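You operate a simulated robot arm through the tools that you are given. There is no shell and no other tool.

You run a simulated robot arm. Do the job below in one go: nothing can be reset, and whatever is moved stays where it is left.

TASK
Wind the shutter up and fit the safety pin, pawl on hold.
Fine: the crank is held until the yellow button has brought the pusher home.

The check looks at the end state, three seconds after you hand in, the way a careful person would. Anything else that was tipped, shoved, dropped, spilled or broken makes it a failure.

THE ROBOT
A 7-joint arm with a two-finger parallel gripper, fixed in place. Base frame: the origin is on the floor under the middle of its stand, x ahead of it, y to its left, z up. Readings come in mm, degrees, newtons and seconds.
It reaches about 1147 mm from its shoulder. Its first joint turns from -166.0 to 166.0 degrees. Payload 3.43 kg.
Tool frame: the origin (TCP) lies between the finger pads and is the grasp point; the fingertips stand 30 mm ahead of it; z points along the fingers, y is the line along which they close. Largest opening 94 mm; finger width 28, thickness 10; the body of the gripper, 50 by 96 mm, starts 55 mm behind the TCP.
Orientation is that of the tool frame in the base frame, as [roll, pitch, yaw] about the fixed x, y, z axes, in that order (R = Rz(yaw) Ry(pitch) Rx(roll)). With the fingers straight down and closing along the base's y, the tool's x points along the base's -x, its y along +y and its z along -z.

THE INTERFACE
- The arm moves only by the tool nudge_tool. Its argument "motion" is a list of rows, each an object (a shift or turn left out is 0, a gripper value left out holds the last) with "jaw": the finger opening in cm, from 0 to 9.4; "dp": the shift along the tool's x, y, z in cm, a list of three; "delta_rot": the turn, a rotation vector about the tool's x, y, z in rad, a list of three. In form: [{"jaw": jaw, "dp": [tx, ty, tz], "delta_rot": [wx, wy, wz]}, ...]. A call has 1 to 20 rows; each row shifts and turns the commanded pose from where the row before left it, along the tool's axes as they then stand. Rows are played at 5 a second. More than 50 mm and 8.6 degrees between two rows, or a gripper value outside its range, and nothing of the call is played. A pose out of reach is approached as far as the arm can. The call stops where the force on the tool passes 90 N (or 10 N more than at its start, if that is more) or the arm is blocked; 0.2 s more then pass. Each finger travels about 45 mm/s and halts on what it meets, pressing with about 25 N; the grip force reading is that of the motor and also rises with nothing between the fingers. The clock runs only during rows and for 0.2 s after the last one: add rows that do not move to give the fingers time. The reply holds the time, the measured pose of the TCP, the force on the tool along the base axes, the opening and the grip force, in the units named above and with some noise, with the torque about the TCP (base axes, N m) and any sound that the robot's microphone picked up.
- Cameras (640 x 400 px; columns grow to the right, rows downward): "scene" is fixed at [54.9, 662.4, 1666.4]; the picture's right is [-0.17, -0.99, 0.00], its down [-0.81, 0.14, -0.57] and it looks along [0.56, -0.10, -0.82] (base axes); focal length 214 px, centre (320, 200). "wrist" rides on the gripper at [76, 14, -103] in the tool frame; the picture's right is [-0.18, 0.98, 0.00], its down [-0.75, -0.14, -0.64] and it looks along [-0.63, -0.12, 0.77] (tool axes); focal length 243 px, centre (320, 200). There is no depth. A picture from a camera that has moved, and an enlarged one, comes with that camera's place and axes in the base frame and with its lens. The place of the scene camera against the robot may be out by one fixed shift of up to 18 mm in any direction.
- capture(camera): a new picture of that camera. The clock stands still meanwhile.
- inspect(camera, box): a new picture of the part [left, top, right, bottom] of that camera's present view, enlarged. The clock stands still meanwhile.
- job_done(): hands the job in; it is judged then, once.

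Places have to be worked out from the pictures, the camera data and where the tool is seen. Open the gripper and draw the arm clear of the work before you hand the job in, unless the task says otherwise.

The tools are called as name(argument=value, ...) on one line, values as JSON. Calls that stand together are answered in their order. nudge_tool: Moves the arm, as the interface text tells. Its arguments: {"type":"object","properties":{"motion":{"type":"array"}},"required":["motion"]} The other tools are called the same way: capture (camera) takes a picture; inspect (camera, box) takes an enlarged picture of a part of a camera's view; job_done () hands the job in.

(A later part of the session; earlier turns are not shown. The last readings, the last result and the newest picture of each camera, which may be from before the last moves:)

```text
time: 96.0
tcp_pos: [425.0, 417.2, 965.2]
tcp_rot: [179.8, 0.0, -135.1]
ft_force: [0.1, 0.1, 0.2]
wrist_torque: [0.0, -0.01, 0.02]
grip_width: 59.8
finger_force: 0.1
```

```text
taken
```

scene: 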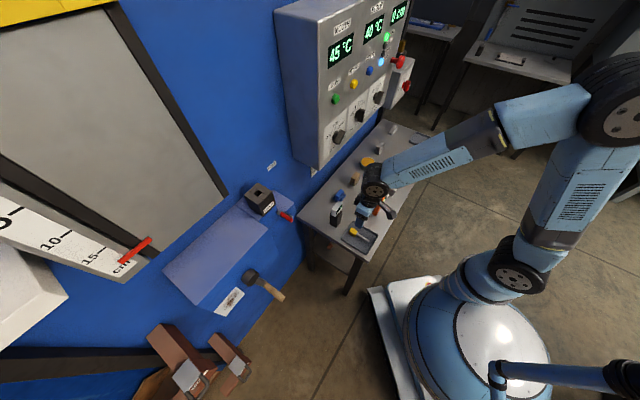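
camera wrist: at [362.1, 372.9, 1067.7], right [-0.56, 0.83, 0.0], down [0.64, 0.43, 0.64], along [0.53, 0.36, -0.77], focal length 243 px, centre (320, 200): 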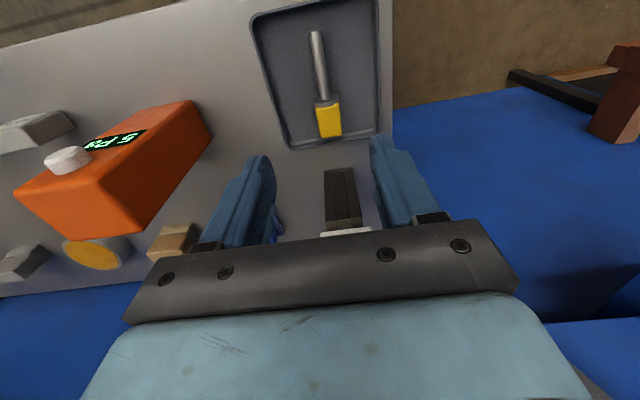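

From several views, the pin lies along the wall-normal direction with its shaft toward the robot. The yellow head is about 26 × 35 mm, centred near p 614–617, q 0, z ≈ 820. The black and white meter stands about 70 mm beyond it. I'll align above the head, go down to about z = 880 and look again.

nudge_tool(motion=[{"dp": [-1.85, 0.55, 0]}, {"dp": [0, 0, 3]}, {"dp": [0, 0, 3]}, {"dp": [0, 0, 2.5]}, {}])

capture(camera="wrist")

inspect(camera="scene", box=[310, 170, 410, 270])

```text
time: 97.2
tcp_pos: [435.5, 434.8, 879.5]
tcp_rot: [179.8, 0.1, -134.9]
ft_force: [-0.3, -0.4, -0.3]
wrist_torque: [0.01, -0.04, -0.02]
grip_width: 60.3
finger_force: 0.0
```

```text
taken
camera wrist: at [371.4, 389.9, 981.9], right [-0.56, 0.83, 0.0], down [0.63, 0.43, 0.64], along [0.53, 0.36, -0.77], focal length 243 px, centre (320, 200)
```

wrist: 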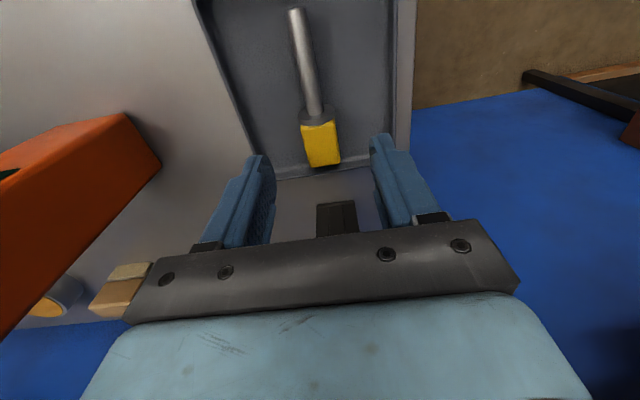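

```text
4.00 times, centred on (360, 220) of scene
camera zoom: at [54.9, 662.4, 1666.4], right [-0.17, -0.99, 0.0], down [-0.81, 0.14, -0.57], along [0.56, -0.1, -0.82], focal length 858 px, centre (160, 120)
```

zoom: 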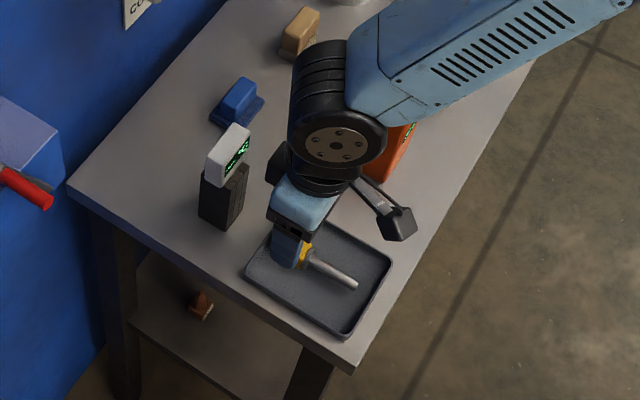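

inspect(camera="wrist", box=[240, 0, 420, 200])

inspect(camera="scene", box=[340, 210, 390, 260])

```text
2.00 times, centred on (330, 100) of wrist
camera zoom: at [371.4, 389.9, 981.9], right [-0.56, 0.83, 0.0], down [0.63, 0.43, 0.64], along [0.53, 0.36, -0.77], focal length 485 px, centre (300, 400)
```

zoom: 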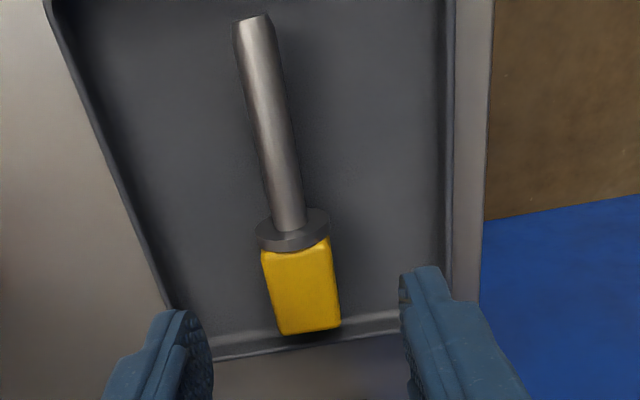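

```text
8.00 times, centred on (365, 235) of scene
camera zoom: at [54.9, 662.4, 1666.4], right [-0.17, -0.99, 0.0], down [-0.81, 0.14, -0.57], along [0.56, -0.1, -0.82], focal length 1716 px, centre (-40, -80)
```

zoom: 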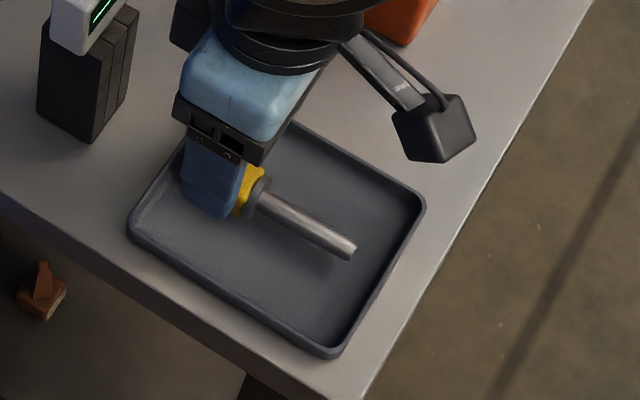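

The pin is square to the fingers (handle, collar disc, then shaft). I'll descend in small steps, feeling for the tray floor.

nudge_tool(motion=[{"dp": [0.3, 0, 0.8]}, {"dp": [0, 0, 0.8]}, {"dp": [0, 0, 0.6]}, {}])

inspect(camera="wrist", box=[240, 0, 420, 240])

inspect(camera="scene", box=[340, 210, 390, 260])

```text
time: 98.2
tcp_pos: [430.9, 431.8, 858.2]
tcp_rot: [179.8, 0.0, -135.1]
ft_force: [0.0, -0.4, 0.8]
wrist_torque: [0.02, 0.01, 0.0]
grip_width: 60.0
finger_force: 0.1
```

```text
1.67 times, centred on (330, 120) of wrist
camera zoom: at [367.9, 388.9, 960.9], right [-0.56, 0.83, 0.0], down [0.64, 0.43, 0.64], along [0.53, 0.36, -0.77], focal length 404 px, centre (303, 333)
```

zoom: 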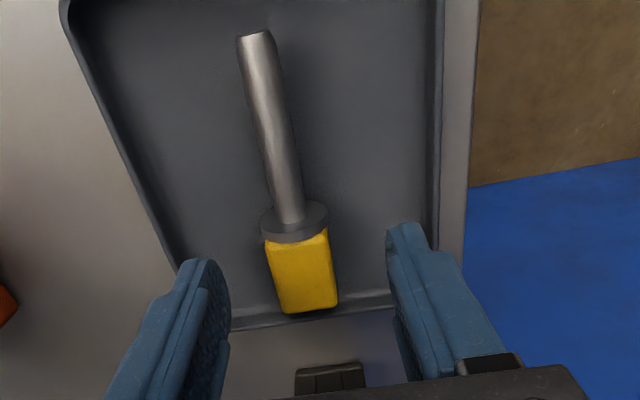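

```text
8.00 times, centred on (365, 235) of scene
camera zoom: at [54.9, 662.4, 1666.4], right [-0.17, -0.99, 0.0], down [-0.81, 0.14, -0.57], along [0.56, -0.1, -0.82], focal length 1716 px, centre (-40, -80)
```

zoom: 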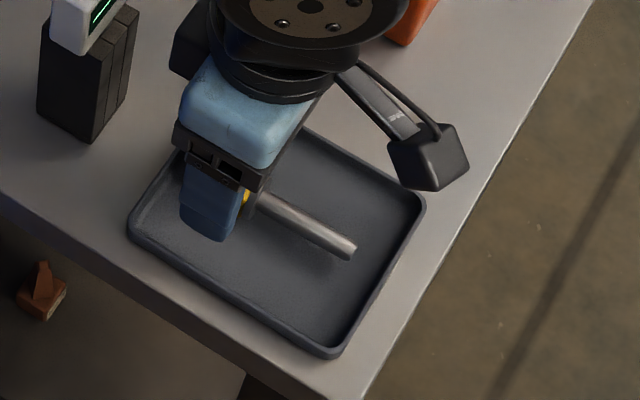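

The fingertips are at z ≈ 828 and the pin axis is at about 823 (tray floor about 808). I'll go 14 mm lower and close on the handle.

nudge_tool(motion=[{"dp": [-0.3, 0, 0.7]}, {"dp": [0, 0, 0.4]}, {"dp": [0, 0, 0.3]}, {}])

inspect(camera="wrist", box=[240, 0, 420, 240])

```text
time: 99.2
tcp_pos: [433.8, 436.0, 843.7]
tcp_rot: [179.8, 0.0, -135.1]
ft_force: [-0.1, -0.4, 0.1]
wrist_torque: [0.03, 0.0, 0.0]
grip_width: 60.0
finger_force: 0.1
```

```text
1.67 times, centred on (330, 120) of wrist
camera zoom: at [371.0, 391.4, 946.8], right [-0.56, 0.83, 0.0], down [0.64, 0.43, 0.64], along [0.53, 0.36, -0.77], focal length 404 px, centre (303, 333)
```

zoom: 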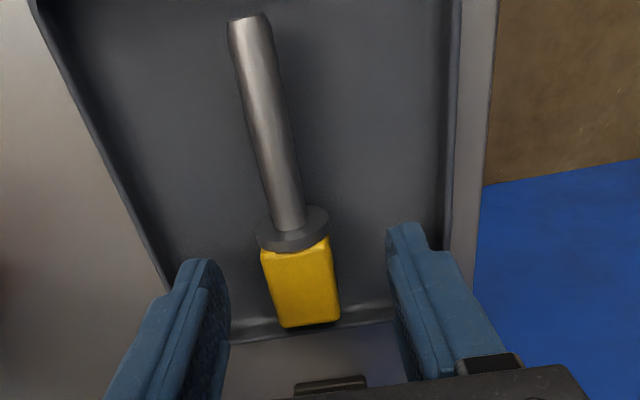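

No contact with the tray and the handle is centred between the fingers. I'll close.

nudge_tool(motion=[{"jaw": 0}, {}, {}, {}, {}, {}])

inspect(camera="wrist", box=[240, 0, 420, 240])

```text
time: 100.6
tcp_pos: [434.2, 435.0, 844.4]
tcp_rot: [179.8, 0.1, -135.0]
ft_force: [-0.1, -0.7, 0.2]
wrist_torque: [-0.02, 0.0, -0.02]
grip_width: 23.4
finger_force: 25.0
```

```text
1.67 times, centred on (330, 120) of wrist
camera zoom: at [371.0, 391.3, 946.9], right [-0.56, 0.83, 0.0], down [0.64, 0.43, 0.64], along [0.53, 0.36, -0.77], focal length 404 px, centre (303, 333)
```

zoom: 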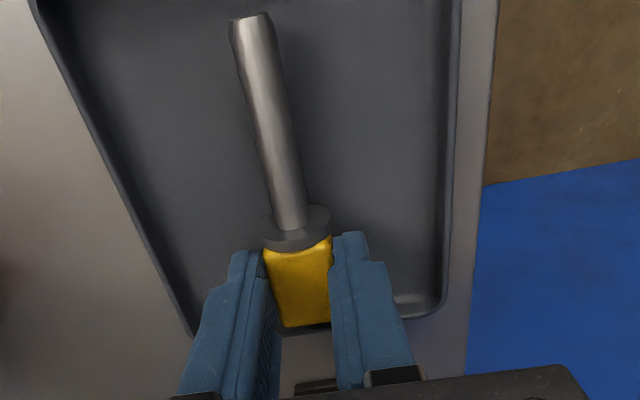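

The handle is gripped at 23.4 mm. I'll lift straight up and check that the pin hangs straight.

nudge_tool(motion=[{"dp": [0, 0, -1]}, {"dp": [0, 0, -2]}, {"dp": [0, 0, -3]}, {"dp": [0, 0, -4]}, {"dp": [0, 0, -4]}, {"dp": [0, 0, -4]}, {}])

capture(camera="wrist")

inspect(camera="scene", box=[310, 170, 410, 270])

```text
time: 102.2
tcp_pos: [433.7, 432.8, 1025.5]
tcp_rot: [179.8, -0.2, -135.1]
ft_force: [-0.5, -0.2, -1.5]
wrist_torque: [0.02, 0.0, 0.0]
grip_width: 23.4
finger_force: 25.0
```

```text
taken
camera wrist: at [371.0, 389.0, 1128.5], right [-0.56, 0.83, 0.0], down [0.64, 0.43, 0.64], along [0.53, 0.36, -0.77], focal length 243 px, centre (320, 200)
```

wrist: 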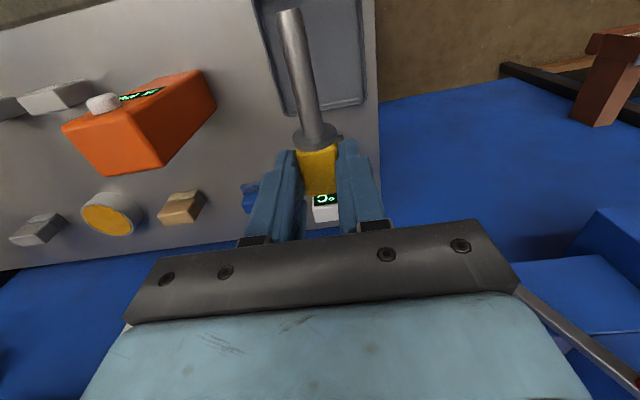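

```text
4.00 times, centred on (360, 220) of scene
camera zoom: at [54.9, 662.4, 1666.4], right [-0.17, -0.99, 0.0], down [-0.81, 0.14, -0.57], along [0.56, -0.1, -0.82], focal length 858 px, centre (160, 120)
```

zoom: 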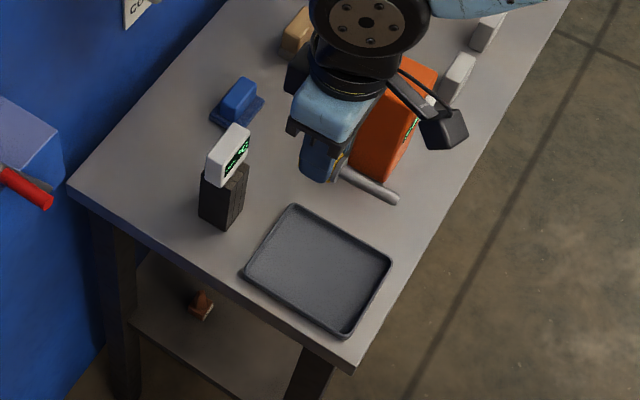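

The pin hangs level in the grip. I'll zoom to measure where its collar and tip are in the tool frame.

inspect(camera="wrist", box=[240, 0, 400, 220])

inspect(camera="scene", box=[230, 170, 310, 230])

```text
1.82 times, centred on (320, 110) of wrist
camera zoom: at [371.0, 389.0, 1128.5], right [-0.56, 0.83, 0.0], down [0.64, 0.43, 0.64], along [0.53, 0.36, -0.77], focal length 441 px, centre (320, 364)
```

zoom: 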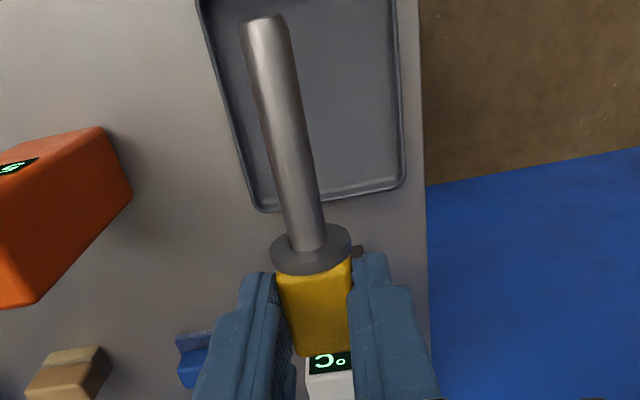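

```text
6.67 times, centred on (270, 200) of scene
camera zoom: at [54.9, 662.4, 1666.4], right [-0.17, -0.99, 0.0], down [-0.81, 0.14, -0.57], along [0.56, -0.1, -0.82], focal length 1430 px, centre (653, 200)
```

zoom: 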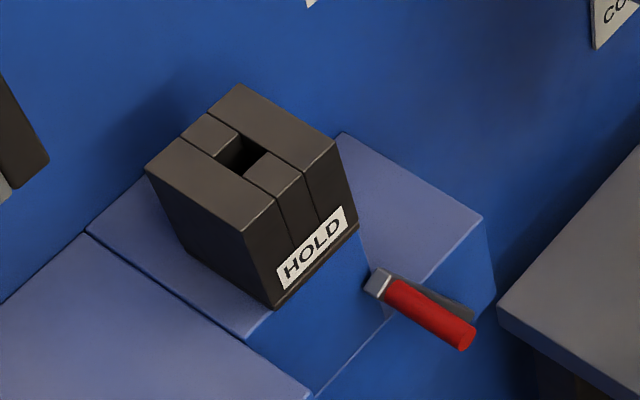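

The pin lies along the tool's +x with its tip at about x = 74 mm. After pitching the tool to horizontal it will point straight down. The socket hole (roughly 15 × 16 mm) is near q −240, p 826, z ≈ 1195. I'll move up and left in front of it, clear of everything.

nudge_tool(motion=[{"dp": [0, 0, -4]}, {"dp": [0, 3.0, -3.3]}, {"dp": [0, 3.0, -3.3]}, {"dp": [0, 3.0, -3.3]}, {"dp": [0, 3.0, -3.3]}, {"dp": [0, 3.0, -3.3]}, {"dp": [0, 3.0, -3.3]}, {"dp": [0, 3.0, -3.3]}, {"dp": [0, 3.0, -3.3]}, {}])

capture(camera="wrist")

capture(camera="scene")

```text
time: 104.4
tcp_pos: [265.4, 604.4, 1329.2]
tcp_rot: [179.8, 0.0, -135.2]
ft_force: [0.1, 0.6, -1.2]
wrist_torque: [0.02, -0.01, 0.02]
grip_width: 23.5
finger_force: 25.3
```

```text
taken
camera wrist: at [202.1, 560.6, 1431.2], right [-0.56, 0.83, 0.0], down [0.63, 0.43, 0.64], along [0.53, 0.36, -0.77], focal length 243 px, centre (320, 200)
```

wrist: 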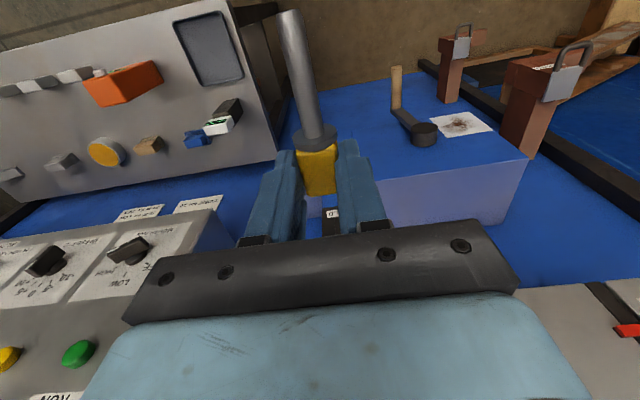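

```text
taken
```

scene: 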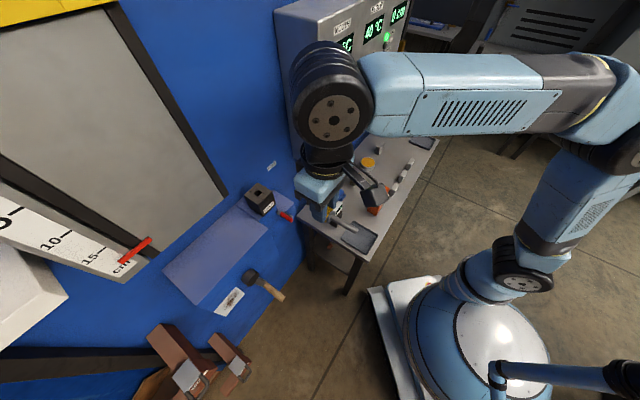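

Now I'll take two close views of the socket from either side to triangulate the hole exactly. First view: shift right and forward so that the socket shows beside the fingers.

nudge_tool(motion=[{"dp": [-2.53, -2.85, 0]}, {"dp": [-2.53, -2.85, 0]}, {"dp": [-2.53, -2.85, 0]}, {"dp": [-2.53, -2.85, 0]}, {}])

capture(camera="wrist")

inspect(camera="wrist", box=[380, 120, 500, 230])

```text
time: 105.6
tcp_pos: [416.3, 595.8, 1327.0]
tcp_rot: [179.9, 0.0, -135.0]
ft_force: [-0.3, 0.7, -0.2]
wrist_torque: [-0.01, -0.01, -0.02]
grip_width: 23.4
finger_force: 24.9
```

```text
taken
camera wrist: at [353.6, 551.4, 1430.8], right [-0.56, 0.83, 0.0], down [0.64, 0.43, 0.64], along [0.53, 0.36, -0.77], focal length 243 px, centre (320, 200)
```

wrist: 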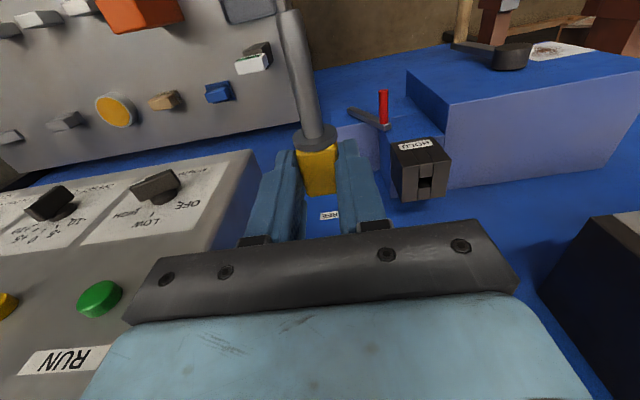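

```text
3.64 times, centred on (440, 175) of wrist
camera zoom: at [353.6, 551.4, 1430.8], right [-0.56, 0.83, 0.0], down [0.64, 0.43, 0.64], along [0.53, 0.36, -0.77], focal length 882 px, centre (-116, 291)
```

zoom: 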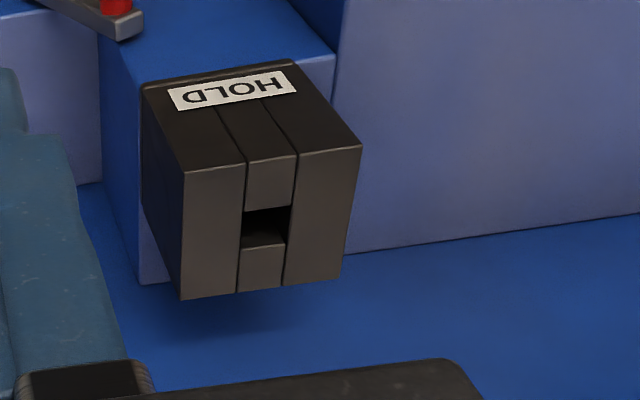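

Excellent view of the socket: it is about 53 mm square, with a hole of about 15 × 17 mm. For a second angle I'll pitch the tool 26° in place and measure again.

nudge_tool(motion=[{"delta_rot": [0, -0.1135, 0]}, {"delta_rot": [0, -0.1135, 0]}, {"delta_rot": [0, -0.1135, 0]}, {"delta_rot": [0, -0.1135, 0]}, {}])

capture(camera="wrist")

inspect(camera="wrist", box=[360, 50, 500, 180])

```text
time: 106.8
tcp_pos: [417.5, 594.7, 1330.2]
tcp_rot: [179.7, 26.1, -135.3]
ft_force: [-0.5, 0.6, -0.1]
wrist_torque: [0.03, -0.03, -0.03]
grip_width: 23.5
finger_force: 24.7
```

```text
taken
camera wrist: at [327.6, 524.2, 1388.2], right [-0.58, 0.81, 0.08], down [0.38, 0.18, 0.91], along [0.72, 0.56, -0.41], focal length 243 px, centre (320, 200)
```

wrist: 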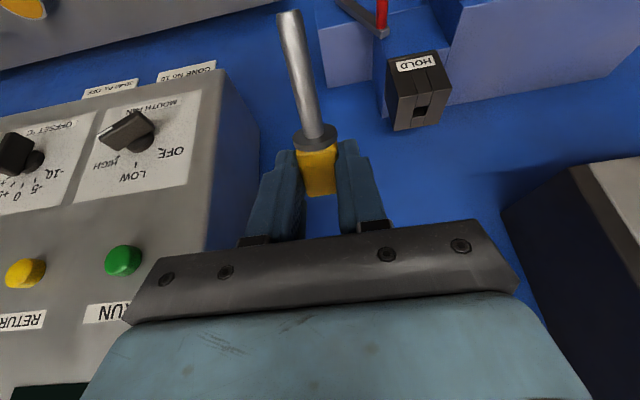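

```text
3.08 times, centred on (430, 115) of wrist
camera zoom: at [327.6, 524.2, 1388.2], right [-0.58, 0.81, 0.08], down [0.38, 0.18, 0.91], along [0.72, 0.56, -0.41], focal length 746 px, centre (-18, 462)
```

zoom: 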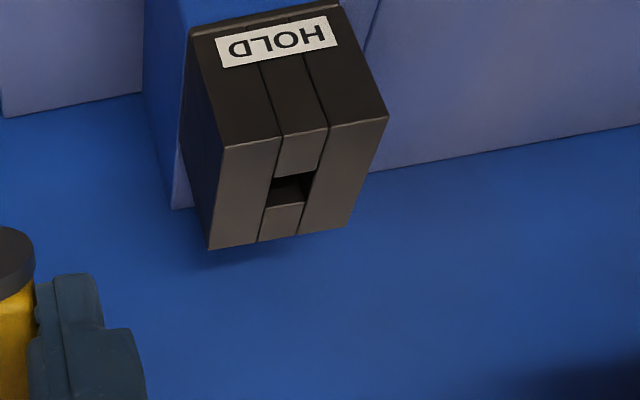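

Triangulation gives the socket's top at z ≈ 1185–1195 and the hole centre near q −236, p 831–838. I'll pitch the tool to horizontal here so the pin points down, then hover near the hole and refine with the scene camera.

nudge_tool(motion=[{"delta_rot": [0, -0.124, 0]}, {"delta_rot": [0, -0.124, 0]}, {"delta_rot": [0, -0.124, 0]}, {"delta_rot": [0, -0.124, 0]}, {"delta_rot": [0, -0.124, 0]}, {"delta_rot": [0, -0.124, 0]}, {}])

capture(camera="scene")

```text
time: 108.4
tcp_pos: [416.9, 594.6, 1328.8]
tcp_rot: [179.5, 68.7, -135.6]
ft_force: [-0.2, 0.7, -2.1]
wrist_torque: [-0.02, 0.02, -0.03]
grip_width: 23.4
finger_force: 24.7
```

```text
taken
```

scene: 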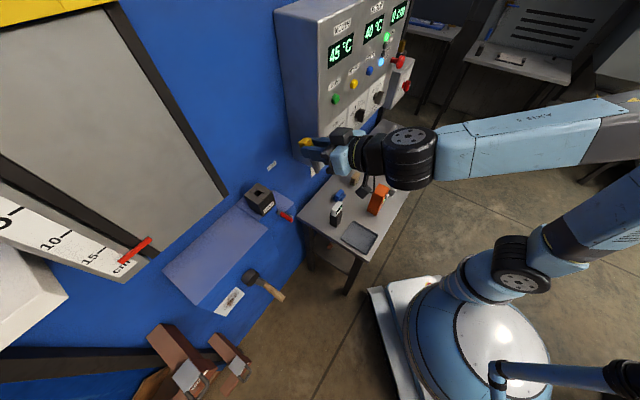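

Tracking well at 69°. I'll finish the pitch to 90°.

nudge_tool(motion=[{"delta_rot": [0, -0.124, 0]}, {"delta_rot": [0, -0.124, 0]}, {"delta_rot": [0, -0.124, 0]}, {}])

capture(camera="scene")

capture(camera="wrist")

```text
time: 109.4
tcp_pos: [417.8, 594.1, 1329.1]
tcp_rot: [110.8, 89.8, 155.8]
ft_force: [0.5, 0.1, -0.1]
wrist_torque: [0.01, 0.03, 0.03]
grip_width: 23.2
finger_force: 24.9
```

```text
taken
```

scene: 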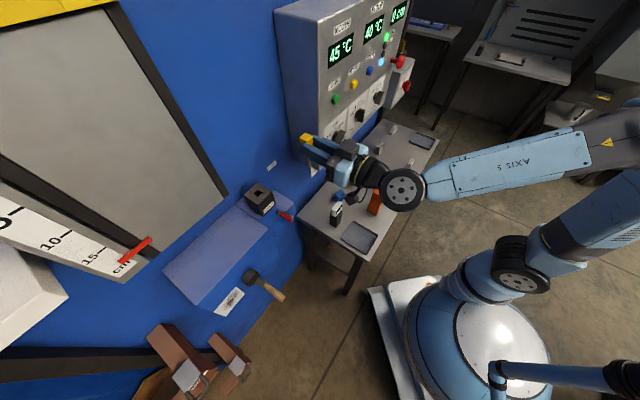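

```text
taken
camera wrist: at [334.8, 531.9, 1253.3], right [-0.69, 0.7, 0.19], down [-0.35, -0.55, 0.75], along [0.63, 0.46, 0.63], focal length 243 px, centre (320, 200)
```

wrist: 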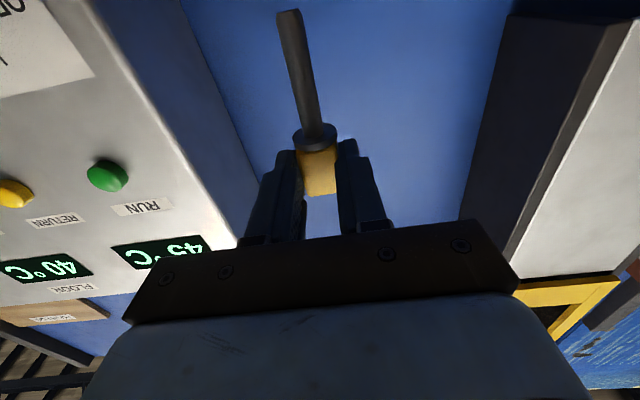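

The pin now points straight down and the arm is in a good posture. I'll move left and forward to hover beside the socket, with the tip well above its top.

nudge_tool(motion=[{"dp": [0, 3.7, 0]}, {"dp": [0, 3.7, 0]}, {"dp": [0, 3.7, 0]}, {"dp": [0, 0, 3.5]}, {"dp": [0, 0, 3.5]}, {}])

capture(camera="scene")

inspect(camera="scene", box=[220, 140, 320, 220])

```text
time: 110.8
tcp_pos: [390.0, 722.3, 1330.1]
tcp_rot: [126.0, 89.7, 171.0]
ft_force: [0.2, -0.2, -1.4]
wrist_torque: [-0.03, 0.01, -0.01]
grip_width: 23.4
finger_force: 25.5
```

```text
taken
```

scene: 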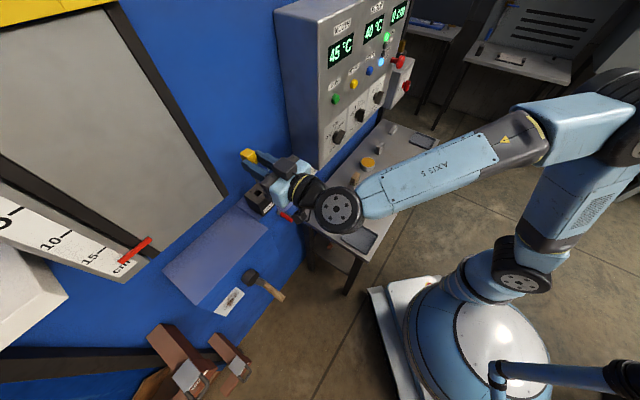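

```text
5.00 times, centred on (270, 180) of scene
camera zoom: at [54.9, 662.4, 1666.4], right [-0.17, -0.99, 0.0], down [-0.81, 0.14, -0.57], along [0.56, -0.1, -0.82], focal length 1072 px, centre (570, 300)
```

zoom: 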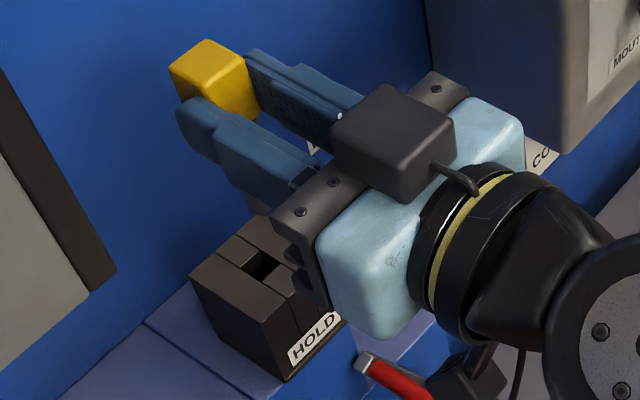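

inspect(camera="scene", box=[245, 155, 285, 205])

capture(camera="wrist")

```text
8.00 times, centred on (265, 180) of scene
camera zoom: at [54.9, 662.4, 1666.4], right [-0.17, -0.99, 0.0], down [-0.81, 0.14, -0.57], along [0.56, -0.1, -0.82], focal length 1716 px, centre (760, 360)
```

zoom: 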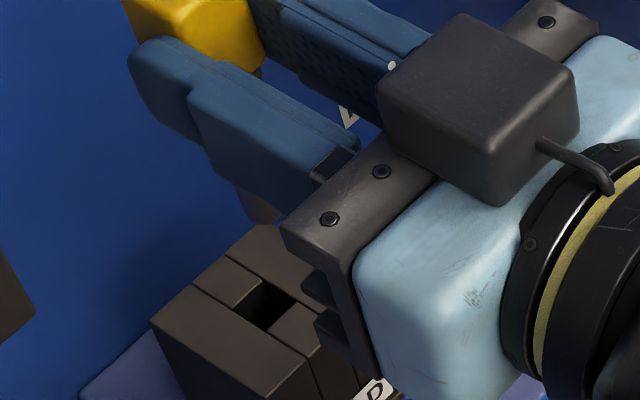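

```text
taken
camera wrist: at [306.5, 659.7, 1253.0], right [-0.69, 0.7, 0.19], down [-0.35, -0.55, 0.75], along [0.63, 0.46, 0.63], focal length 243 px, centre (320, 200)
```

wrist: 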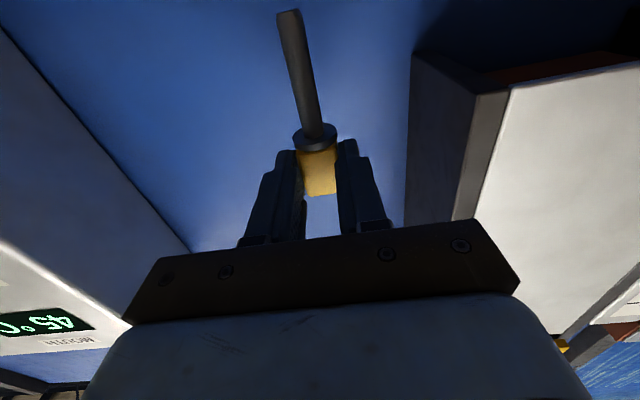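

The tip and the hole are both visible in the scene view. Relative measurement gives the hole about 19.5 mm further in and about 3 mm to the right of the tip, with the socket top at z ≈ 1195. I'll move there and descend until the tip is about 12 mm above, then re-check.

nudge_tool(motion=[{"dp": [0, -0.29, 1.95]}, {"dp": [1.7, 0, 0]}, {"dp": [1.6, 0, 0]}, {"dp": [1.6, 0, 0]}, {}])

inspect(camera="scene", box=[245, 155, 285, 205])

capture(camera="wrist")

```text
time: 112.0
tcp_pos: [405.7, 733.5, 1278.7]
tcp_rot: [125.3, 89.8, 170.3]
ft_force: [-0.3, -1.0, -0.3]
wrist_torque: [-0.03, 0.03, 0.0]
grip_width: 23.1
finger_force: 24.6
```

```text
8.00 times, centred on (265, 180) of scene
camera zoom: at [54.9, 662.4, 1666.4], right [-0.17, -0.99, 0.0], down [-0.81, 0.14, -0.57], along [0.56, -0.1, -0.82], focal length 1716 px, centre (760, 360)
```

zoom: 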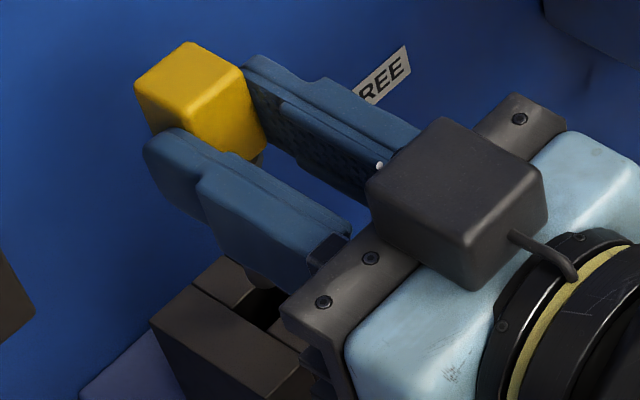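

```text
taken
camera wrist: at [321.9, 670.8, 1203.4], right [-0.69, 0.7, 0.19], down [-0.35, -0.55, 0.75], along [0.63, 0.46, 0.63], focal length 243 px, centre (320, 200)
```

wrist: 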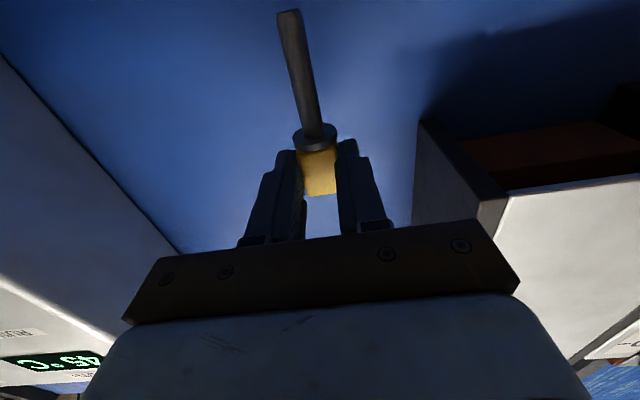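

inspect(camera="scene", box=[250, 182, 274, 202])

```text
16.00 times, centred on (262, 192) of scene
camera zoom: at [54.9, 662.4, 1666.4], right [-0.17, -0.99, 0.0], down [-0.81, 0.14, -0.57], along [0.56, -0.1, -0.82], focal length 3432 px, centre (1248, 328)
```

zoom: 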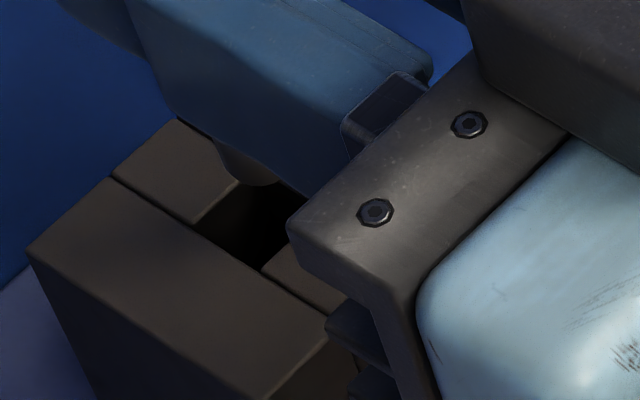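

Combining the wrist and scene views, the best fit is socket top z ≈ 1191, with the tip about 2 mm too far right and on target in depth. I'll correct and lower 8 mm, then re-check.

nudge_tool(motion=[{"dp": [0, 0.19, 0]}, {"dp": [0.4, 0, 0]}, {"dp": [0.4, 0, 0]}, {}])

inspect(camera="scene", box=[250, 182, 274, 202])

```text
time: 113.0
tcp_pos: [403.8, 735.0, 1272.6]
tcp_rot: [120.9, 89.8, 165.7]
ft_force: [0.1, 0.3, -1.8]
wrist_torque: [-0.03, 0.02, -0.03]
grip_width: 23.3
finger_force: 25.5
```

```text
16.00 times, centred on (262, 192) of scene
camera zoom: at [54.9, 662.4, 1666.4], right [-0.17, -0.99, 0.0], down [-0.81, 0.14, -0.57], along [0.56, -0.1, -0.82], focal length 3432 px, centre (1248, 328)
```

zoom: 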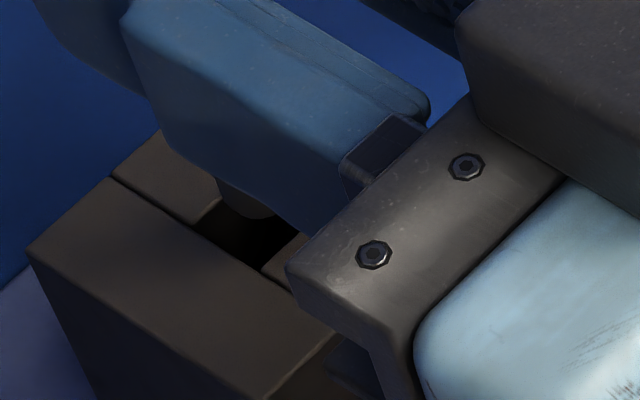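

The tip now projects right over the hole within about 1 mm. I'll lower gently in small steps and watch the force.

nudge_tool(motion=[{"dp": [0.3, 0, 0]}, {"dp": [0.3, 0, 0]}, {"dp": [0.3, 0, 0]}, {}])

inspect(camera="scene", box=[250, 182, 274, 202])

```text
time: 114.0
tcp_pos: [402.7, 735.2, 1264.0]
tcp_rot: [101.1, 89.8, 145.9]
ft_force: [1.4, 3.2, 6.2]
wrist_torque: [0.27, -0.23, -0.01]
grip_width: 23.2
finger_force: 25.0
```

```text
16.00 times, centred on (262, 192) of scene
camera zoom: at [54.9, 662.4, 1666.4], right [-0.17, -0.99, 0.0], down [-0.81, 0.14, -0.57], along [0.56, -0.1, -0.82], focal length 3432 px, centre (1248, 328)
```

zoom: 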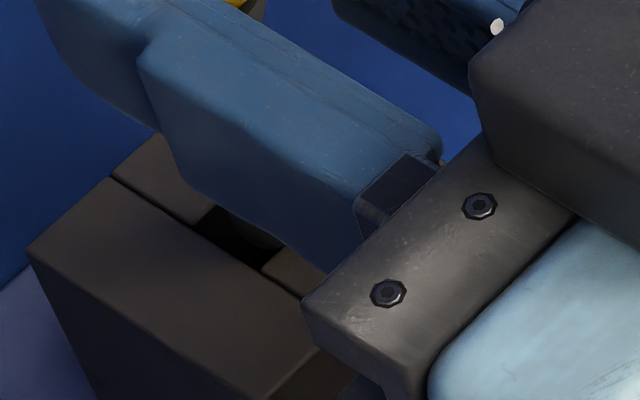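

There is a light contact (6 N up, with a push toward the wall), so the tip is touching the front edge of the hole. I'll lift 2 mm, shift 1.5 mm deeper and try again.

nudge_tool(motion=[{"dp": [-0.2, 0, 0]}, {"dp": [0, 0.05, 0.17]}, {"dp": [0.3, 0, 0]}, {"dp": [0.2, 0, 0]}, {"dp": [0.2, 0, 0]}, {}])

inspect(camera="scene", box=[250, 182, 274, 202])

```text
time: 115.4
tcp_pos: [403.5, 736.3, 1259.4]
tcp_rot: [120.7, 89.7, 165.7]
ft_force: [2.7, 4.2, 0.6]
wrist_torque: [0.26, -0.24, 0.02]
grip_width: 23.1
finger_force: 25.1
```

```text
16.00 times, centred on (262, 192) of scene
camera zoom: at [54.9, 662.4, 1666.4], right [-0.17, -0.99, 0.0], down [-0.81, 0.14, -0.57], along [0.56, -0.1, -0.82], focal length 3432 px, centre (1248, 328)
```

zoom: 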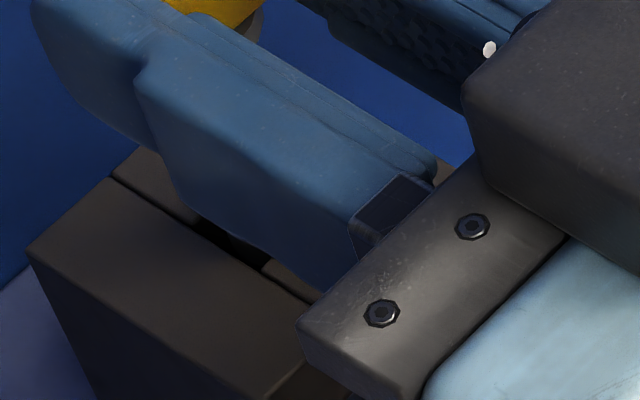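

The tip has entered the hole, with only a light side force from the front wall. I'll ease 1 mm deeper and continue down in small steps.

nudge_tool(motion=[{"dp": [0, 0.02, 0.12]}, {"dp": [0.3, 0, 0]}, {"dp": [0.3, 0, 0]}, {"dp": [0.3, 0, 0]}, {"dp": [0.3, 0, 0]}, {}])

inspect(camera="scene", box=[240, 165, 290, 205])

```text
time: 116.8
tcp_pos: [404.2, 738.4, 1246.5]
tcp_rot: [128.4, 89.7, 173.4]
ft_force: [0.5, -0.2, -0.5]
wrist_torque: [-0.02, 0.0, -0.01]
grip_width: 23.2
finger_force: 24.7
```

```text
10.00 times, centred on (265, 185) of scene
camera zoom: at [54.9, 662.4, 1666.4], right [-0.17, -0.99, 0.0], down [-0.81, 0.14, -0.57], along [0.56, -0.1, -0.82], focal length 2145 px, centre (870, 350)
```

zoom: 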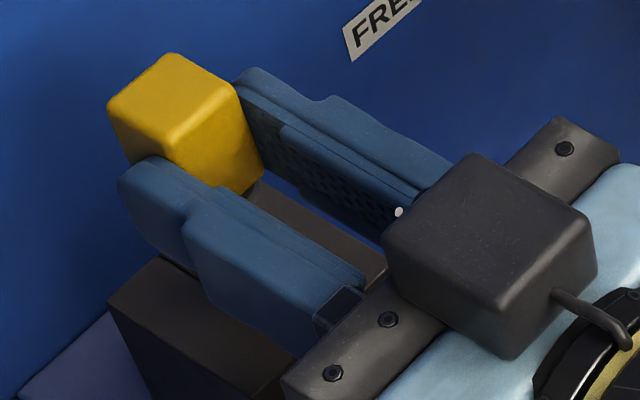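

It slides freely, with no force and about 19 mm in. I'll continue down.

nudge_tool(motion=[{"dp": [0.4, 0, 0]}, {"dp": [0.4, 0, 0]}, {"dp": [0.4, 0, 0]}, {"dp": [0.4, 0, 0]}, {"dp": [0.4, 0, 0]}, {}])

inspect(camera="scene", box=[240, 165, 290, 205])

```text
time: 118.2
tcp_pos: [404.8, 737.9, 1226.9]
tcp_rot: [123.9, 89.6, 168.9]
ft_force: [-0.4, -1.1, -2.1]
wrist_torque: [-0.01, 0.0, 0.01]
grip_width: 23.4
finger_force: 24.9
```

```text
10.00 times, centred on (265, 185) of scene
camera zoom: at [54.9, 662.4, 1666.4], right [-0.17, -0.99, 0.0], down [-0.81, 0.14, -0.57], along [0.56, -0.1, -0.82], focal length 2145 px, centre (870, 350)
```

zoom: 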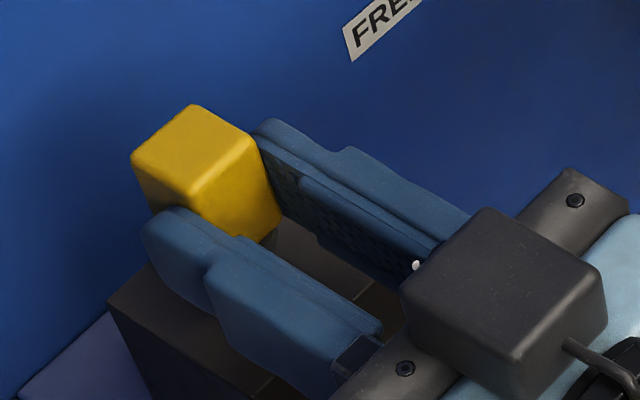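

There's still no resistance at about 38 mm in. I'll go the last stretch to the collar gently.

nudge_tool(motion=[{"dp": [0.3, 0, 0]}, {"dp": [0.3, 0, 0]}, {"dp": [0.3, 0, 0]}, {}])

inspect(camera="scene", box=[240, 165, 290, 205])

```text
time: 119.2
tcp_pos: [404.4, 738.0, 1217.2]
tcp_rot: [123.5, 89.8, 168.4]
ft_force: [-0.4, -0.4, -1.1]
wrist_torque: [0.01, 0.02, 0.0]
grip_width: 23.4
finger_force: 25.1
```

```text
10.00 times, centred on (265, 185) of scene
camera zoom: at [54.9, 662.4, 1666.4], right [-0.17, -0.99, 0.0], down [-0.81, 0.14, -0.57], along [0.56, -0.1, -0.82], focal length 2145 px, centre (870, 350)
```

zoom: 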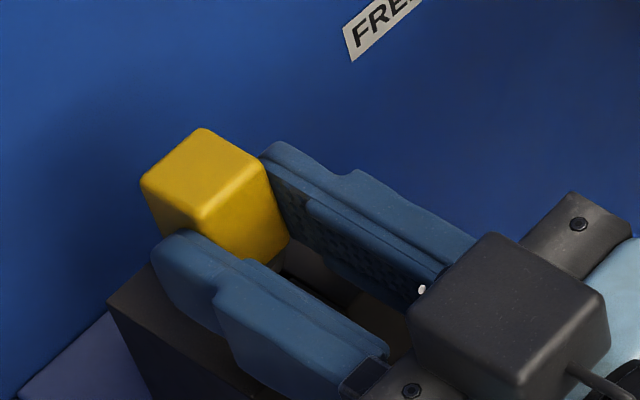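

nudge_tool(motion=[{"dp": [0.2, 0, 0]}, {"dp": [0.2, 0, 0]}, {}])

```text
time: 120.0
tcp_pos: [404.9, 737.5, 1214.0]
tcp_rot: [125.1, 89.8, 170.0]
ft_force: [0.0, -0.4, -1.7]
wrist_torque: [-0.03, 0.04, -0.01]
grip_width: 23.5
finger_force: 24.6
```

Still free. I'll lower in 2 mm steps until the collar seats.

nudge_tool(motion=[{"dp": [0.2, 0, 0]}, {"dp": [0.2, 0, 0]}, {}])

inspect(camera="scene", box=[240, 165, 290, 205])

```text
time: 120.8
tcp_pos: [405.5, 737.9, 1209.3]
tcp_rot: [125.8, 89.8, 170.7]
ft_force: [-0.5, 0.4, -1.7]
wrist_torque: [-0.03, 0.0, -0.02]
grip_width: 23.7
finger_force: 25.1
```

```text
10.00 times, centred on (265, 185) of scene
camera zoom: at [54.9, 662.4, 1666.4], right [-0.17, -0.99, 0.0], down [-0.81, 0.14, -0.57], along [0.56, -0.1, -0.82], focal length 2145 px, centre (870, 350)
```

zoom: 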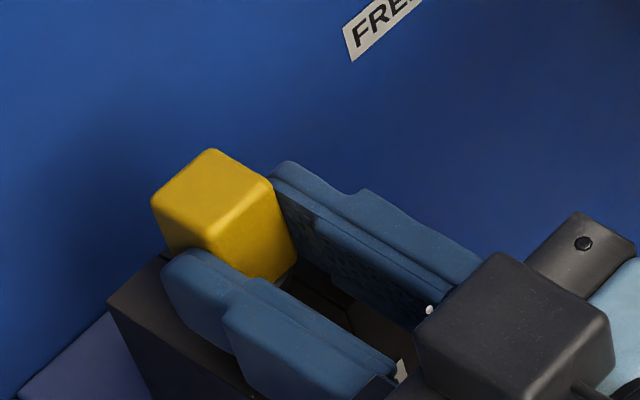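

nudge_tool(motion=[{"dp": [0.15, 0, 0]}, {"dp": [0.15, 0, 0]}, {}])

inspect(camera="scene", box=[250, 172, 280, 200])

```text
time: 121.6
tcp_pos: [404.1, 737.3, 1208.3]
tcp_rot: [62.2, 89.7, 107.0]
ft_force: [4.8, 8.0, 23.2]
wrist_torque: [0.72, -0.76, 0.1]
grip_width: 23.4
finger_force: 25.0
```

```text
14.29 times, centred on (265, 186) of scene
camera zoom: at [54.9, 662.4, 1666.4], right [-0.17, -0.99, 0.0], down [-0.81, 0.14, -0.57], along [0.56, -0.1, -0.82], focal length 3064 px, centre (1106, 400)
```

zoom: 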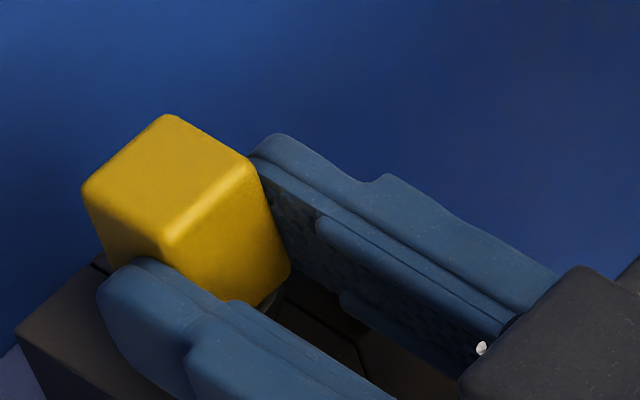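

A 23 N upward reaction at the expected depth (about 53 mm in): the collar has seated on the socket. I'll open the fingers and back straight out.

nudge_tool(motion=[{"dp": [-0.1, 0, 0]}, {"jaw": 5}, {}, {}, {}, {}])

inspect(camera="scene", box=[240, 165, 290, 205])

```text
time: 123.0
tcp_pos: [404.3, 736.9, 1206.2]
tcp_rot: [124.6, 89.8, 169.5]
ft_force: [0.3, -0.1, -0.3]
wrist_torque: [-0.03, 0.01, -0.02]
grip_width: 50.1
finger_force: 0.0
```

```text
10.00 times, centred on (265, 185) of scene
camera zoom: at [54.9, 662.4, 1666.4], right [-0.17, -0.99, 0.0], down [-0.81, 0.14, -0.57], along [0.56, -0.1, -0.82], focal length 2145 px, centre (870, 350)
```

zoom: 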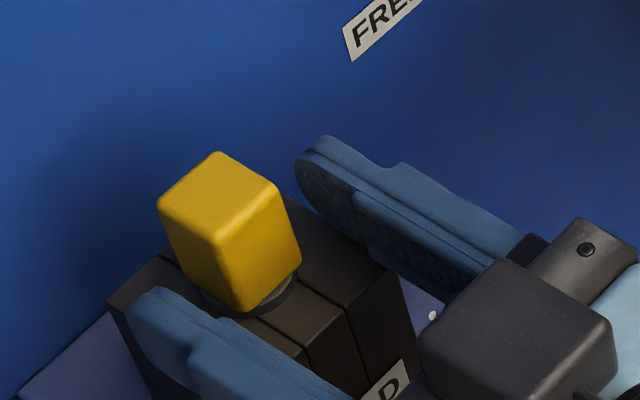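

The pin stands in the socket. I'll back out along the tool axis and inspect it.

nudge_tool(motion=[{"dp": [0, 0, -2]}, {"dp": [0, 0, -3]}, {"dp": [0, 0, -3]}, {"dp": [0, 0, -3]}, {}])

inspect(camera="scene", box=[240, 165, 290, 205])

capture(camera="scene")

```text
time: 124.2
tcp_pos: [325.3, 661.5, 1205.7]
tcp_rot: [123.2, 89.9, 168.1]
ft_force: [0.3, -0.3, -0.4]
wrist_torque: [0.0, 0.0, -0.01]
grip_width: 50.1
finger_force: 0.0
```

```text
10.00 times, centred on (265, 185) of scene
camera zoom: at [54.9, 662.4, 1666.4], right [-0.17, -0.99, 0.0], down [-0.81, 0.14, -0.57], along [0.56, -0.1, -0.82], focal length 2145 px, centre (870, 350)
```

zoom: 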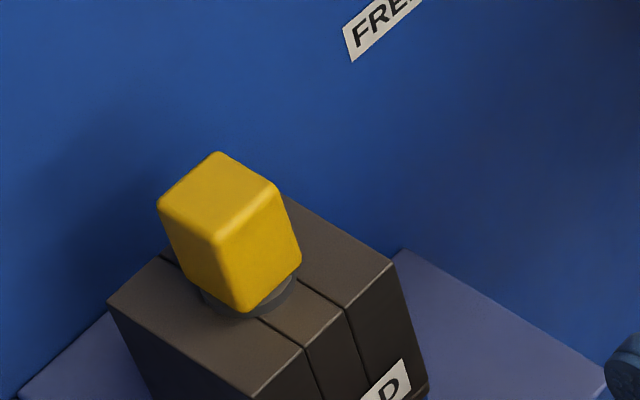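

```text
taken
```

scene: 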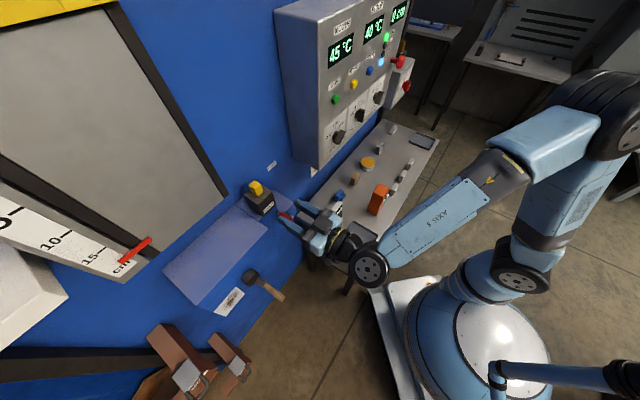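

The collar rests flat on the socket, so the pin is fully home. Let me verify the gauge, the crank and the pawl lever in detail.

inspect(camera="scene", box=[0, 180, 140, 290])

inspect(camera="scene", box=[200, 170, 320, 320])

inspect(camera="scene", box=[290, 110, 450, 290])

inspect(camera="scene", box=[320, 0, 420, 130])

```text
3.64 times, centred on (70, 235) of scene
camera zoom: at [54.9, 662.4, 1666.4], right [-0.17, -0.99, 0.0], down [-0.81, 0.14, -0.57], along [0.56, -0.1, -0.82], focal length 780 px, centre (1229, 73)
```

zoom: 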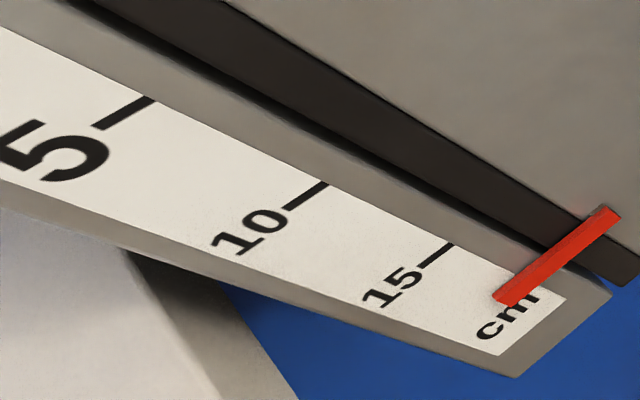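

```text
2.67 times, centred on (260, 245) of scene
camera zoom: at [54.9, 662.4, 1666.4], right [-0.17, -0.99, 0.0], down [-0.81, 0.14, -0.57], along [0.56, -0.1, -0.82], focal length 572 px, centre (480, 80)
```

zoom: 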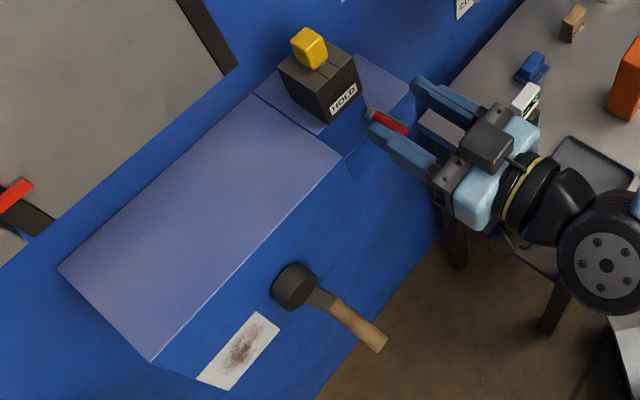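

```text
2.22 times, centred on (370, 200) of scene
camera zoom: at [54.9, 662.4, 1666.4], right [-0.17, -0.99, 0.0], down [-0.81, 0.14, -0.57], along [0.56, -0.1, -0.82], focal length 477 px, centre (209, 200)
```

zoom: 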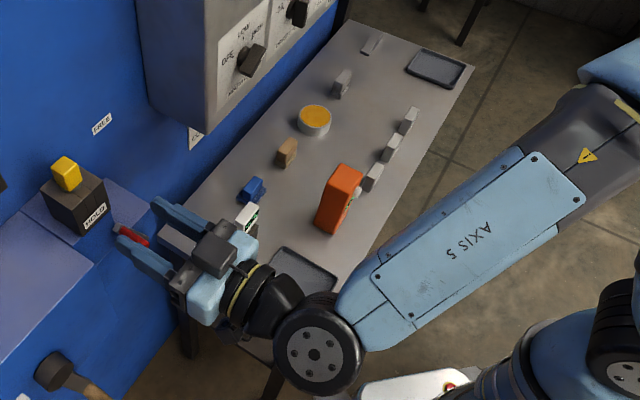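

```text
3.08 times, centred on (370, 65) of scene
camera zoom: at [54.9, 662.4, 1666.4], right [-0.17, -0.99, 0.0], down [-0.81, 0.14, -0.57], along [0.56, -0.1, -0.82], focal length 660 px, centre (166, 615)
```

zoom: 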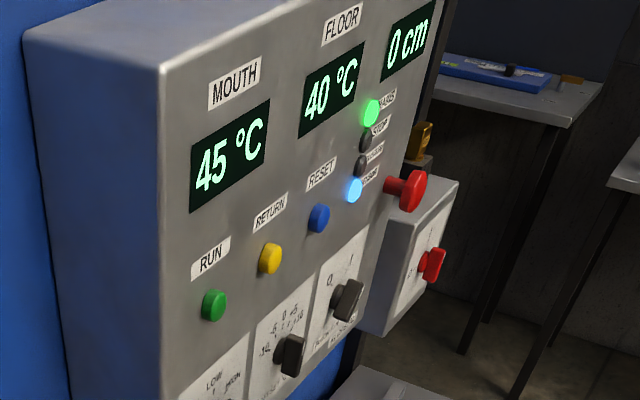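

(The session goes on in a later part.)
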